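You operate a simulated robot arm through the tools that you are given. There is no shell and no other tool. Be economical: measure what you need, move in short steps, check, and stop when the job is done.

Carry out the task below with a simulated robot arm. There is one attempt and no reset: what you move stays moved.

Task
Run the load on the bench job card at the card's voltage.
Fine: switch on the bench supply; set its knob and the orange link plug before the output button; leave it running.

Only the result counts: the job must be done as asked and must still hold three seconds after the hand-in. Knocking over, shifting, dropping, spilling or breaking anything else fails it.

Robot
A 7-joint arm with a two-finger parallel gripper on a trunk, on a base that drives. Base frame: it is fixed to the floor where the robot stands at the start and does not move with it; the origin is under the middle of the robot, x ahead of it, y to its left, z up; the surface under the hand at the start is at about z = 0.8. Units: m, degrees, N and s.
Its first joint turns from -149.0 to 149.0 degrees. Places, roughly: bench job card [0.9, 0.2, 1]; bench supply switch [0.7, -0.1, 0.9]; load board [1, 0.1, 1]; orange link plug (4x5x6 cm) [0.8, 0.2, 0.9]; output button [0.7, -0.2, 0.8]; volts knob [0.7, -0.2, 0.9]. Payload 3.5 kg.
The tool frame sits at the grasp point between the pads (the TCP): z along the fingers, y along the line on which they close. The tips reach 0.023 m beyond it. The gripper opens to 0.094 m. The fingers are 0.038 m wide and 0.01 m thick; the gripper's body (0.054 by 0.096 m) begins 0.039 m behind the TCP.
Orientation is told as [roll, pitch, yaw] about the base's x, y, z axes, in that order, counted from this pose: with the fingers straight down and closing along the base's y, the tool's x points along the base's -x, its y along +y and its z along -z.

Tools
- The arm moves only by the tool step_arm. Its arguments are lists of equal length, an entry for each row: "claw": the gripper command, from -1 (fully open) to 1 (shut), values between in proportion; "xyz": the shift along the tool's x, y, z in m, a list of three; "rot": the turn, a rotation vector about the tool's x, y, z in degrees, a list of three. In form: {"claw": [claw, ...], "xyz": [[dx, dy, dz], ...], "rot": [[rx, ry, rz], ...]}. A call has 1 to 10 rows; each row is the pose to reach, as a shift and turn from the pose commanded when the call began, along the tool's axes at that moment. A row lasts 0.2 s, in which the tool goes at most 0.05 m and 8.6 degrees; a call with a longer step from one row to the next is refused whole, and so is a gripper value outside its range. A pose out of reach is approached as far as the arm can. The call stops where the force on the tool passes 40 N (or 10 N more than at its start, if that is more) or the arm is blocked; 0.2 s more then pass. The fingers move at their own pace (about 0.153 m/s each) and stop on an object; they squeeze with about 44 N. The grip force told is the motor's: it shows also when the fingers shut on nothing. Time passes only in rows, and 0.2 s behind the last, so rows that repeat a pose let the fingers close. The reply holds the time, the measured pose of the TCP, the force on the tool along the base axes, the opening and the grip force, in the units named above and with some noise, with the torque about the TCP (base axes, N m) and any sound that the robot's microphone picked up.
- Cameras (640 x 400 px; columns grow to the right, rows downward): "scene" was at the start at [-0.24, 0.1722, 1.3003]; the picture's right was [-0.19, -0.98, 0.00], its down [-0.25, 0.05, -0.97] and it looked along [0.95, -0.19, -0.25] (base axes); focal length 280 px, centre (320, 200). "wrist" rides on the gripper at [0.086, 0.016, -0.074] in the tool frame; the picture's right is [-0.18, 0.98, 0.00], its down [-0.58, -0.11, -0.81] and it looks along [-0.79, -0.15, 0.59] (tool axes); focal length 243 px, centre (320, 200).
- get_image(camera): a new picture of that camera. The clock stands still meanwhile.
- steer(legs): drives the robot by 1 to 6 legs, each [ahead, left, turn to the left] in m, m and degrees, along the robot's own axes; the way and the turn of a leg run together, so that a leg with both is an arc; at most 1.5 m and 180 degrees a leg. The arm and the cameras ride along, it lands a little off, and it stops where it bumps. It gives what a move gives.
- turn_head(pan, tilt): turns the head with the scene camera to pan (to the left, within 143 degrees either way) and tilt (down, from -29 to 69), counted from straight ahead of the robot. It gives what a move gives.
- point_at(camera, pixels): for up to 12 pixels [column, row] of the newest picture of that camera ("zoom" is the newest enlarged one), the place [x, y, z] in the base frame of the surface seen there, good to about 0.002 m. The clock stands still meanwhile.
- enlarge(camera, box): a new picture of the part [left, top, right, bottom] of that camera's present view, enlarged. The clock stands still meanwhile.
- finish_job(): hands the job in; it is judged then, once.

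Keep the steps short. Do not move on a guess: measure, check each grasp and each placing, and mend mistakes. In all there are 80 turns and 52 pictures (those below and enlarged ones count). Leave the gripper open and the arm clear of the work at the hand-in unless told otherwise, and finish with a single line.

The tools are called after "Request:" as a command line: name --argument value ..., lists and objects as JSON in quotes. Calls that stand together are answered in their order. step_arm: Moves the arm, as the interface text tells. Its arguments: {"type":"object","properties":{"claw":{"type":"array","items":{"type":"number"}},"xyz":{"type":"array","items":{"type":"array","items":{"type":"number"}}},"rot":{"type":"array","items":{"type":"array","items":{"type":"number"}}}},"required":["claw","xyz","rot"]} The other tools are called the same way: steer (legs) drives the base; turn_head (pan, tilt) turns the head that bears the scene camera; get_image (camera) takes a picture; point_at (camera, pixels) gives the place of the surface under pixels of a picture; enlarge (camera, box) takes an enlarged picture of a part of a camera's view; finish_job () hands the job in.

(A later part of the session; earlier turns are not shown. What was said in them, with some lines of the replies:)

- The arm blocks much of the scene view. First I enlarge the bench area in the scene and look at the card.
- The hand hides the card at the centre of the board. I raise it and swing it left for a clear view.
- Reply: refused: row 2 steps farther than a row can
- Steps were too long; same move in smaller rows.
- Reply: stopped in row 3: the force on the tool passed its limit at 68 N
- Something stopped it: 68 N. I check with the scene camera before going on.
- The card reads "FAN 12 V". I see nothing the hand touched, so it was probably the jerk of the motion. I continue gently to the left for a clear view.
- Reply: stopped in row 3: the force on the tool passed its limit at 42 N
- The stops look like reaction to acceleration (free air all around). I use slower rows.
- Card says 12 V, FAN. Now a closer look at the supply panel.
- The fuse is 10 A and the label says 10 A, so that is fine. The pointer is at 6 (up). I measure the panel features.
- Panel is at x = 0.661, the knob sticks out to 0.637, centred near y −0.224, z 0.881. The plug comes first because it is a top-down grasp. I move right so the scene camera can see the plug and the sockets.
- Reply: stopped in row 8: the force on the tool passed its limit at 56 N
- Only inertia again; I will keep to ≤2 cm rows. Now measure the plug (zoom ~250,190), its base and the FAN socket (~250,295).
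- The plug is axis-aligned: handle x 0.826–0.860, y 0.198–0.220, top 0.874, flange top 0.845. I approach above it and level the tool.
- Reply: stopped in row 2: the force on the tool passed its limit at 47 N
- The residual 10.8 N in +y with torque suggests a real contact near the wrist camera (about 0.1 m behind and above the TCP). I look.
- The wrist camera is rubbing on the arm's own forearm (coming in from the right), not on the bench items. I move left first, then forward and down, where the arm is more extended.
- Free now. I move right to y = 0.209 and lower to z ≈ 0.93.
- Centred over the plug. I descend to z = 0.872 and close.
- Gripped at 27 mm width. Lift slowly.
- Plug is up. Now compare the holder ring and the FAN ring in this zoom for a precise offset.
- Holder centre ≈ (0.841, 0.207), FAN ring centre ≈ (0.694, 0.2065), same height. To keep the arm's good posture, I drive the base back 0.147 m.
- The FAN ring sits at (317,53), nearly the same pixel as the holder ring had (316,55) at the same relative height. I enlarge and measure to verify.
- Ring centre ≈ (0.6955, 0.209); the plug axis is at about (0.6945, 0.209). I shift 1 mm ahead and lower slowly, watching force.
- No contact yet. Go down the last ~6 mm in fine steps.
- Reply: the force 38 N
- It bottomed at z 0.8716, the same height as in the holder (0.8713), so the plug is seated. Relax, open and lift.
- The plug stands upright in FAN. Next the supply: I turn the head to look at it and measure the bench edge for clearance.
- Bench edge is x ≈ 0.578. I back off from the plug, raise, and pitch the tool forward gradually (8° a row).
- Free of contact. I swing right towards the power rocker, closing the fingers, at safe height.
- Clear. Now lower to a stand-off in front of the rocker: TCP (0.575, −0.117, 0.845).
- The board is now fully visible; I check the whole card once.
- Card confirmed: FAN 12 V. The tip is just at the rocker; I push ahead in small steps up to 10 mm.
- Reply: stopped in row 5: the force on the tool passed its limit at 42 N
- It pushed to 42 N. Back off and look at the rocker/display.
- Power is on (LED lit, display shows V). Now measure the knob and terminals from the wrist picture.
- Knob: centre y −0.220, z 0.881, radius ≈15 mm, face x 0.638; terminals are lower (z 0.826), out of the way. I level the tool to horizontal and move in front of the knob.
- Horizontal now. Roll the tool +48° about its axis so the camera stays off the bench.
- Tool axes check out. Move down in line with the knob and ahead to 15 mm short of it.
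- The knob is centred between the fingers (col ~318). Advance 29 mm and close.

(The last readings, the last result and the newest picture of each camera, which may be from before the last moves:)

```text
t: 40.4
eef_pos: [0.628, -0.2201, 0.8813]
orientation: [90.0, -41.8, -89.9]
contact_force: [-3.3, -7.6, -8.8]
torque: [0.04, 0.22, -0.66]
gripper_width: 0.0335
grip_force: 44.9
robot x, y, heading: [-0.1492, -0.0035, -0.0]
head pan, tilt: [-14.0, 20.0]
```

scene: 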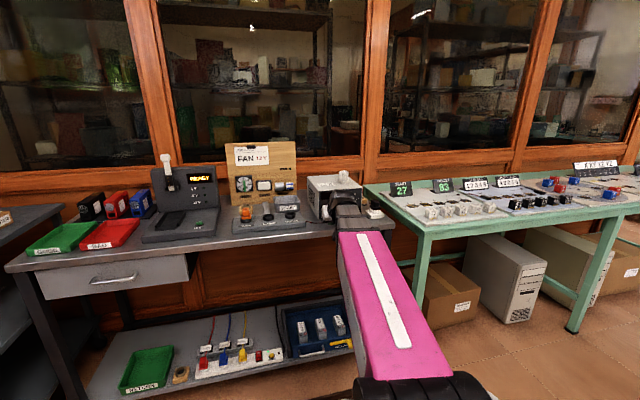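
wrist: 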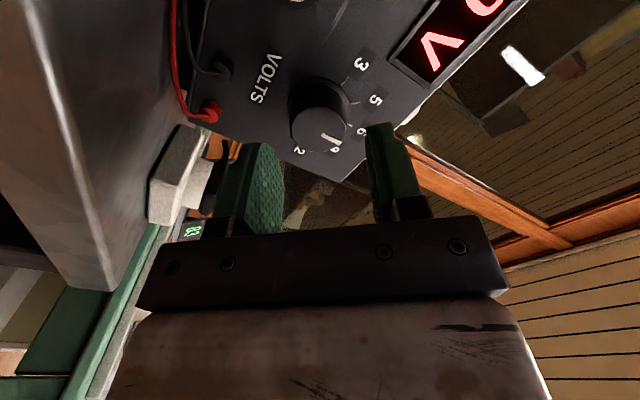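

Gripped (33 mm). A side force of ~11 N says I'm ~1 mm off; I recentre by 1 mm along −tool y and turn clockwise 74°.

Request:
step_arm --claw '[1, 1, 1, 1, 1, 1, 1, 1, 1, 1]' --xyz '[[0, -0.001, 0], [0, -0.001, 0], [0, -0.001, 0], [0, -0.001, 0], [0, -0.001, 0], [0, -0.001, 0], [0, -0.001, 0], [0, -0.001, 0], [0, -0.001, 0], [0, -0.001, 0]]' --rot '[[0, 0, 5], [0, 0, 13], [0, 0, 21], [0, 0, 29], [0, 0, 37], [0, 0, 45], [0, 0, 53], [0, 0, 61], [0, 0, 69], [0, 0, 74]]'

Request:
get_image --camera "wrist"

```text
t: 42.2
eef_pos: [0.6274, -0.2212, 0.8825]
orientation: [90.2, 16.5, -89.8]
contact_force: [-1.7, 1.4, 6.7]
torque: [-0.03, 0.2, -0.15]
gripper_width: 0.0334
grip_force: 45.0
robot x, y, heading: [-0.1486, -0.0025, 0.1]
head pan, tilt: [-14.0, 20.0]
stopped in row 8: the force on the tool passed its limit at 42 N (the readings are from after the stop); the commanded pose is now the measured one
```

```text
19 pictures are left
```

wrist: 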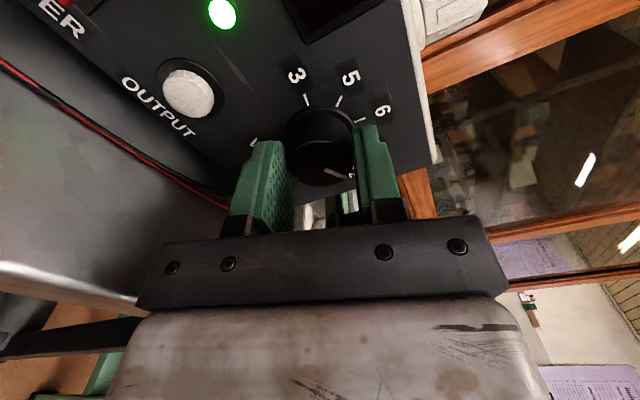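

The hand turned the knob 58° so far (the pointer co-rotates). Continue the remaining ~16°.

Request:
step_arm --claw '[1, 1, 1, 1, 1]' --xyz '[[0, 0, 0], [0, 0, 0], [0, 0, 0], [0, 0, 0], [0, 0, 0]]' --rot '[[0, 0, 4], [0, 0, 8], [0, 0, 12], [0, 0, 16], [0, 0, 17]]'

Request:
get_image --camera "wrist"

```text
t: 43.4
eef_pos: [0.6273, -0.2215, 0.8834]
orientation: [90.2, 33.6, -89.8]
contact_force: [-2.5, -3.1, 25.7]
torque: [-0.01, -0.21, -0.08]
gripper_width: 0.0336
grip_force: 45.2
robot x, y, heading: [-0.1472, 0.0014, -0.0]
head pan, tilt: [-14.0, 20.0]
```

```text
18 pictures are left
```

wrist: 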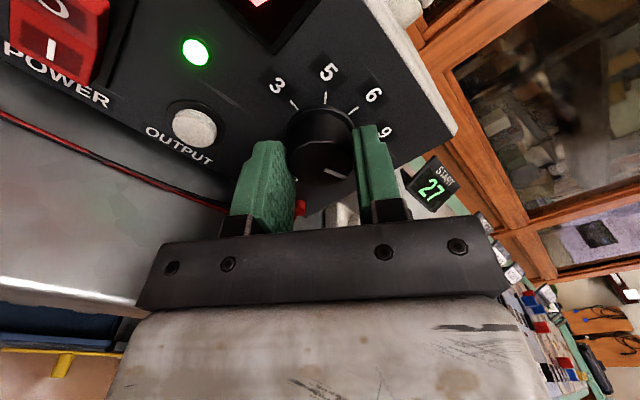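

Turned 75° in total. Release partly, back straight off and check the pointer and display.

Request:
step_arm --claw '[0.5, 0, 0, 0, 0, 0, 0, 0]' --xyz '[[0, 0, 0], [0, 0, 0], [0, 0, -0.01], [0, 0, -0.03], [0, 0, -0.05], [0, 0, -0.075], [0, 0, -0.1], [0, 0, -0.11]]' --rot '[[0, 0, 0], [0, 0, 0], [0, 0, 0], [0, 0, 0], [0, 0, 0], [0, 0, 0], [0, 0, 0], [0, 0, 0]]'

Request:
get_image --camera "wrist"

```text
t: 45.2
eef_pos: [0.5174, -0.2215, 0.8818]
orientation: [90.2, 33.7, -89.8]
contact_force: [-0.1, 0.1, 0.5]
torque: [-0.01, -0.02, 0.02]
gripper_width: 0.0471
grip_force: 0.1
robot x, y, heading: [-0.1494, -0.0031, 0.2]
head pan, tilt: [-14.0, 20.0]
```

```text
17 pictures are left
```

wrist: 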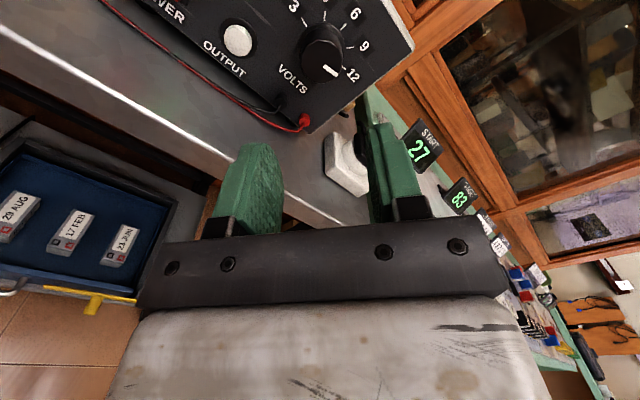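

The pointer is at 12. Now raise, and roll back the tool for the 45° pressing pose; display check on the way.

Request:
step_arm --claw '[0, 0, 0, 0, 0, 0, 0, 0, 0, 0]' --xyz '[[0.004, 0.006, 0], [0.01, 0.015, 0], [0.018, 0.027, 0], [0.026, 0.039, 0], [0.033, 0.05, 0], [0.033, 0.05, 0], [0.033, 0.05, 0], [0.033, 0.05, 0], [0.033, 0.05, 0], [0.033, 0.05, 0]]' --rot '[[0, 0, -4], [0, 0, -12], [0, 0, -20], [0, 0, -28], [0, 0, -36], [0, 0, -44], [0, 0, -52], [0, 0, -60], [0, 0, -68], [0, 0, -74]]'

Request:
step_arm --claw '[0, 0, 0, 0, 0, 0, 0]' --xyz '[[0, 0, 0], [0, 0, 0], [0, 0, 0], [0, 0, 0], [0, 0, 0], [0, 0, 0], [0, 0, 0]]' --rot '[[0, 0, -4], [0, 0, -12], [0, 0, -20], [0, 0, -28], [0, 0, -36], [0, 0, -44], [0, 0, -49.6]]'

Request:
step_arm --claw '[0, 0.5, 1, 1, 1, 1, 1, 1]' --xyz '[[0, 0, 0], [0, 0.005, 0], [0, 0.015, 0], [0, 0.027, 0], [0, 0.04, 0], [0, 0.05, 0], [0, 0.052, 0], [0, 0.052, 0]]' --rot '[[0, 3, 0], [0, 9, 0], [0, 16, 0], [0, 23, 0], [0, 30, 0], [0, 37, 0], [0, 43, 0], [0, 45, 0]]'

Request:
get_image --camera "wrist"

```text
t: 47.4
eef_pos: [0.518, -0.2223, 0.941]
orientation: [90.2, -40.6, -90.0]
contact_force: [0.0, 0.0, 0.6]
torque: [-0.01, 0.02, 0.04]
gripper_width: 0.0471
grip_force: 0.1
robot x, y, heading: [-0.1505, 0.0015, -0.0]
head pan, tilt: [-14.0, 20.0]
```

```text
t: 49.0
eef_pos: [0.5177, -0.2214, 0.941]
orientation: [-124.1, -89.8, 124.2]
contact_force: [0.3, 0.4, -0.1]
torque: [0.0, 0.01, -0.01]
gripper_width: 0.0468
grip_force: 0.1
robot x, y, heading: [-0.1485, 0.0015, 0.1]
head pan, tilt: [-14.0, 20.0]
```

```text
t: 50.8
eef_pos: [0.5181, -0.1711, 0.9413]
orientation: [-0.1, -45.0, 0.1]
contact_force: [0.0, 1.2, 0.8]
torque: [0.01, 0.02, -0.01]
gripper_width: 0.0001
grip_force: 42.2
robot x, y, heading: [-0.1517, 0.0007, -0.1]
head pan, tilt: [-14.0, 20.0]
```

```text
16 pictures are left
```

wrist: 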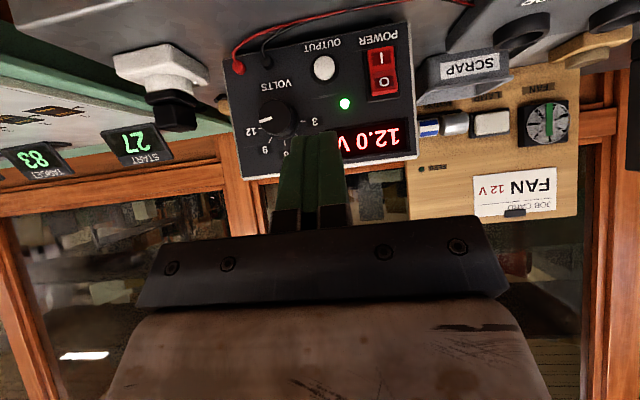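

Display reads 12.0 V. Move to a stand-off in front of OUTPUT (y −0.169, z 0.842).

Request:
step_arm --claw '[1, 1, 1, 1, 1, 1, 1]' --xyz '[[0.003, 0, 0.01], [0.008, 0.001, 0.03], [0.014, 0.002, 0.052], [0.02, 0.002, 0.075], [0.025, 0.002, 0.096], [0.0275, 0.002, 0.106], [0.0283, 0.002, 0.109]]' --rot '[[0, 0, 0], [0, 0, 0], [0, 0, 0], [0, 0, 0], [0, 0, 0], [0, 0, 0], [0, 0, 0]]'

```text
t: 52.4
eef_pos: [0.5752, -0.168, 0.8438]
orientation: [0.1, -45.2, 0.3]
contact_force: [0.1, -0.5, 0.3]
torque: [0.02, 0.04, 0.01]
gripper_width: 0.0
grip_force: 42.3
robot x, y, heading: [-0.1491, -0.0022, -0.2]
head pan, tilt: [-14.0, 20.0]
```

Push ahead once, slowing near the button.

Request:
step_arm --claw '[1, 1, 1, 1, 1, 1, 1, 1, 1]' --xyz '[[-0.007, 0, 0.007], [-0.0177, 0, 0.0177], [-0.0262, 0, 0.0262], [-0.0311, 0, 0.0311], [-0.0339, 0, 0.0339], [-0.0361, 0, 0.0361], [-0.0382, 0, 0.0382], [-0.0403, 0, 0.0403], [-0.0417, 0, 0.0417]]' --rot '[[0, 0, 0], [0, 0, 0], [0, 0, 0], [0, 0, 0], [0, 0, 0], [0, 0, 0], [0, 0, 0], [0, 0, 0], [0, 0, 0]]'

```text
t: 54.4
eef_pos: [0.6337, -0.1669, 0.8442]
orientation: [-0.1, -45.0, 0.0]
contact_force: [-12.5, -1.0, -1.3]
torque: [-0.01, 0.06, -0.04]
gripper_width: 0.0
grip_force: 42.4
robot x, y, heading: [-0.1461, -0.0007, 0.0]
head pan, tilt: [-14.0, 20.0]
heard: click
```

A click. Back off along −x, then up, and check.

Request:
step_arm --claw '[1, 1, 1, 1, 1, 1, 1, 1]' --xyz '[[0.005, 0, -0.005], [0.015, 0, -0.015], [0.03, 0, -0.03], [0.045, 0, -0.045], [0.055, 0, -0.06], [0.05, 0, -0.085], [0.045, 0, -0.11], [0.045, 0, -0.12]]' --rot '[[0, 0, 0], [0, 0, 0], [0, 0, 0], [0, 0, 0], [0, 0, 0], [0, 0, 0], [0, 0, 0], [0, 0, 0]]'

Request:
get_image --camera "wrist"

Request:
enlarge --camera "scene" --box '[225, 135, 345, 245]'

```text
t: 56.2
eef_pos: [0.5162, -0.1687, 0.8982]
orientation: [0.0, -45.1, 0.2]
contact_force: [-0.3, -0.1, -0.3]
torque: [-0.01, 0.0, 0.01]
gripper_width: 0.0
grip_force: 42.9
robot x, y, heading: [-0.1506, 0.0005, 0.1]
head pan, tilt: [-14.0, 20.0]
```

```text
15 pictures are left
```

wrist: 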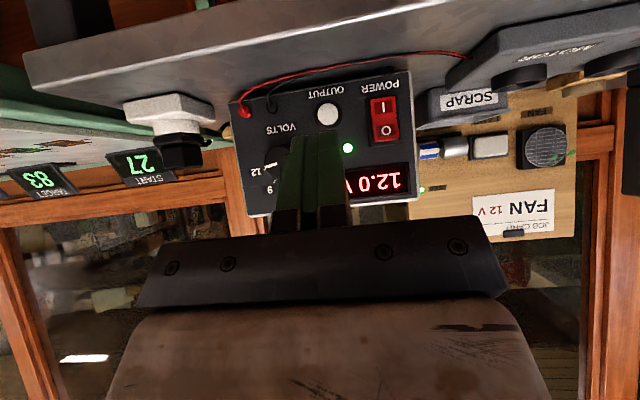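

```text
3.64 times, centred on (285, 190) of scene
```

zoom: 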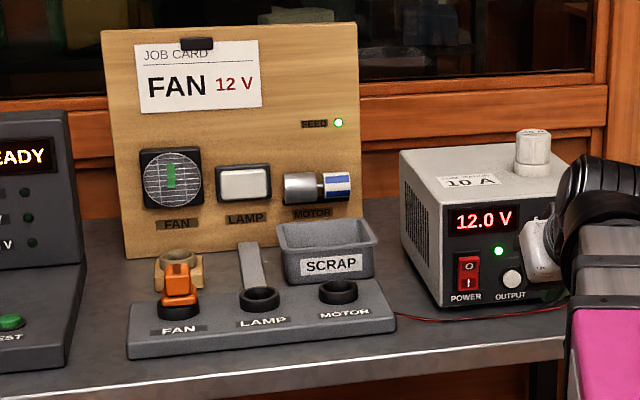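

The FEED lamp is lit, the fan is turning and the display shows 12.0 V. I open the gripper, back off further, and check that it keeps running.

Request:
step_arm --claw '[0.5, 0, -0.5, -1, -1, -1, -1, -1]' --xyz '[[0, 0, -0.01], [0, 0, -0.025], [0, 0, -0.04], [0, 0, -0.055], [0, 0, -0.07], [0, 0, -0.08], [0, 0, -0.08], [0, 0, -0.08]]' --rot '[[0, 0, 0], [0, 0, 0], [0, 0, 0], [0, 0, 0], [0, 0, 0], [0, 0, 0], [0, 0, 0], [0, 0, 0]]'

Request:
enlarge --camera "scene" --box '[225, 135, 345, 245]'

```text
t: 58.0
eef_pos: [0.4601, -0.1674, 0.9538]
orientation: [0.0, -45.2, 0.1]
contact_force: [0.0, -0.7, -0.4]
torque: [0.0, 0.01, -0.02]
gripper_width: 0.094
grip_force: 0.0
robot x, y, heading: [-0.1466, 0.003, 0.1]
head pan, tilt: [-14.0, 20.0]
```

```text
3.64 times, centred on (285, 190) of scene
```

zoom: 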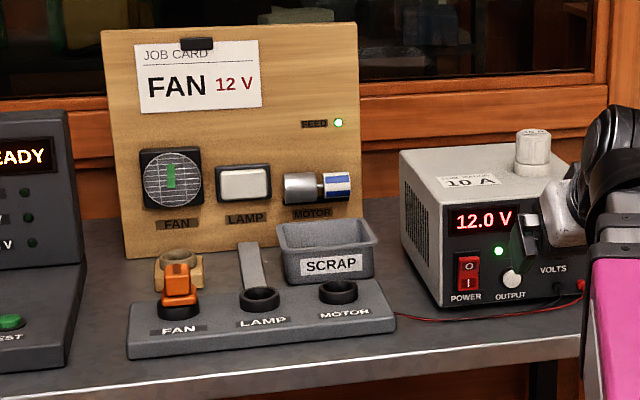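

The feed is on, the display holds 12.0 V, and the gripper is open and clear. Handing in.

Request:
finish_job

```text
The job is handed in.
```

The supply is on at 12.0 V with the orange link plug in FAN and the output on; the fan was running at hand-in.
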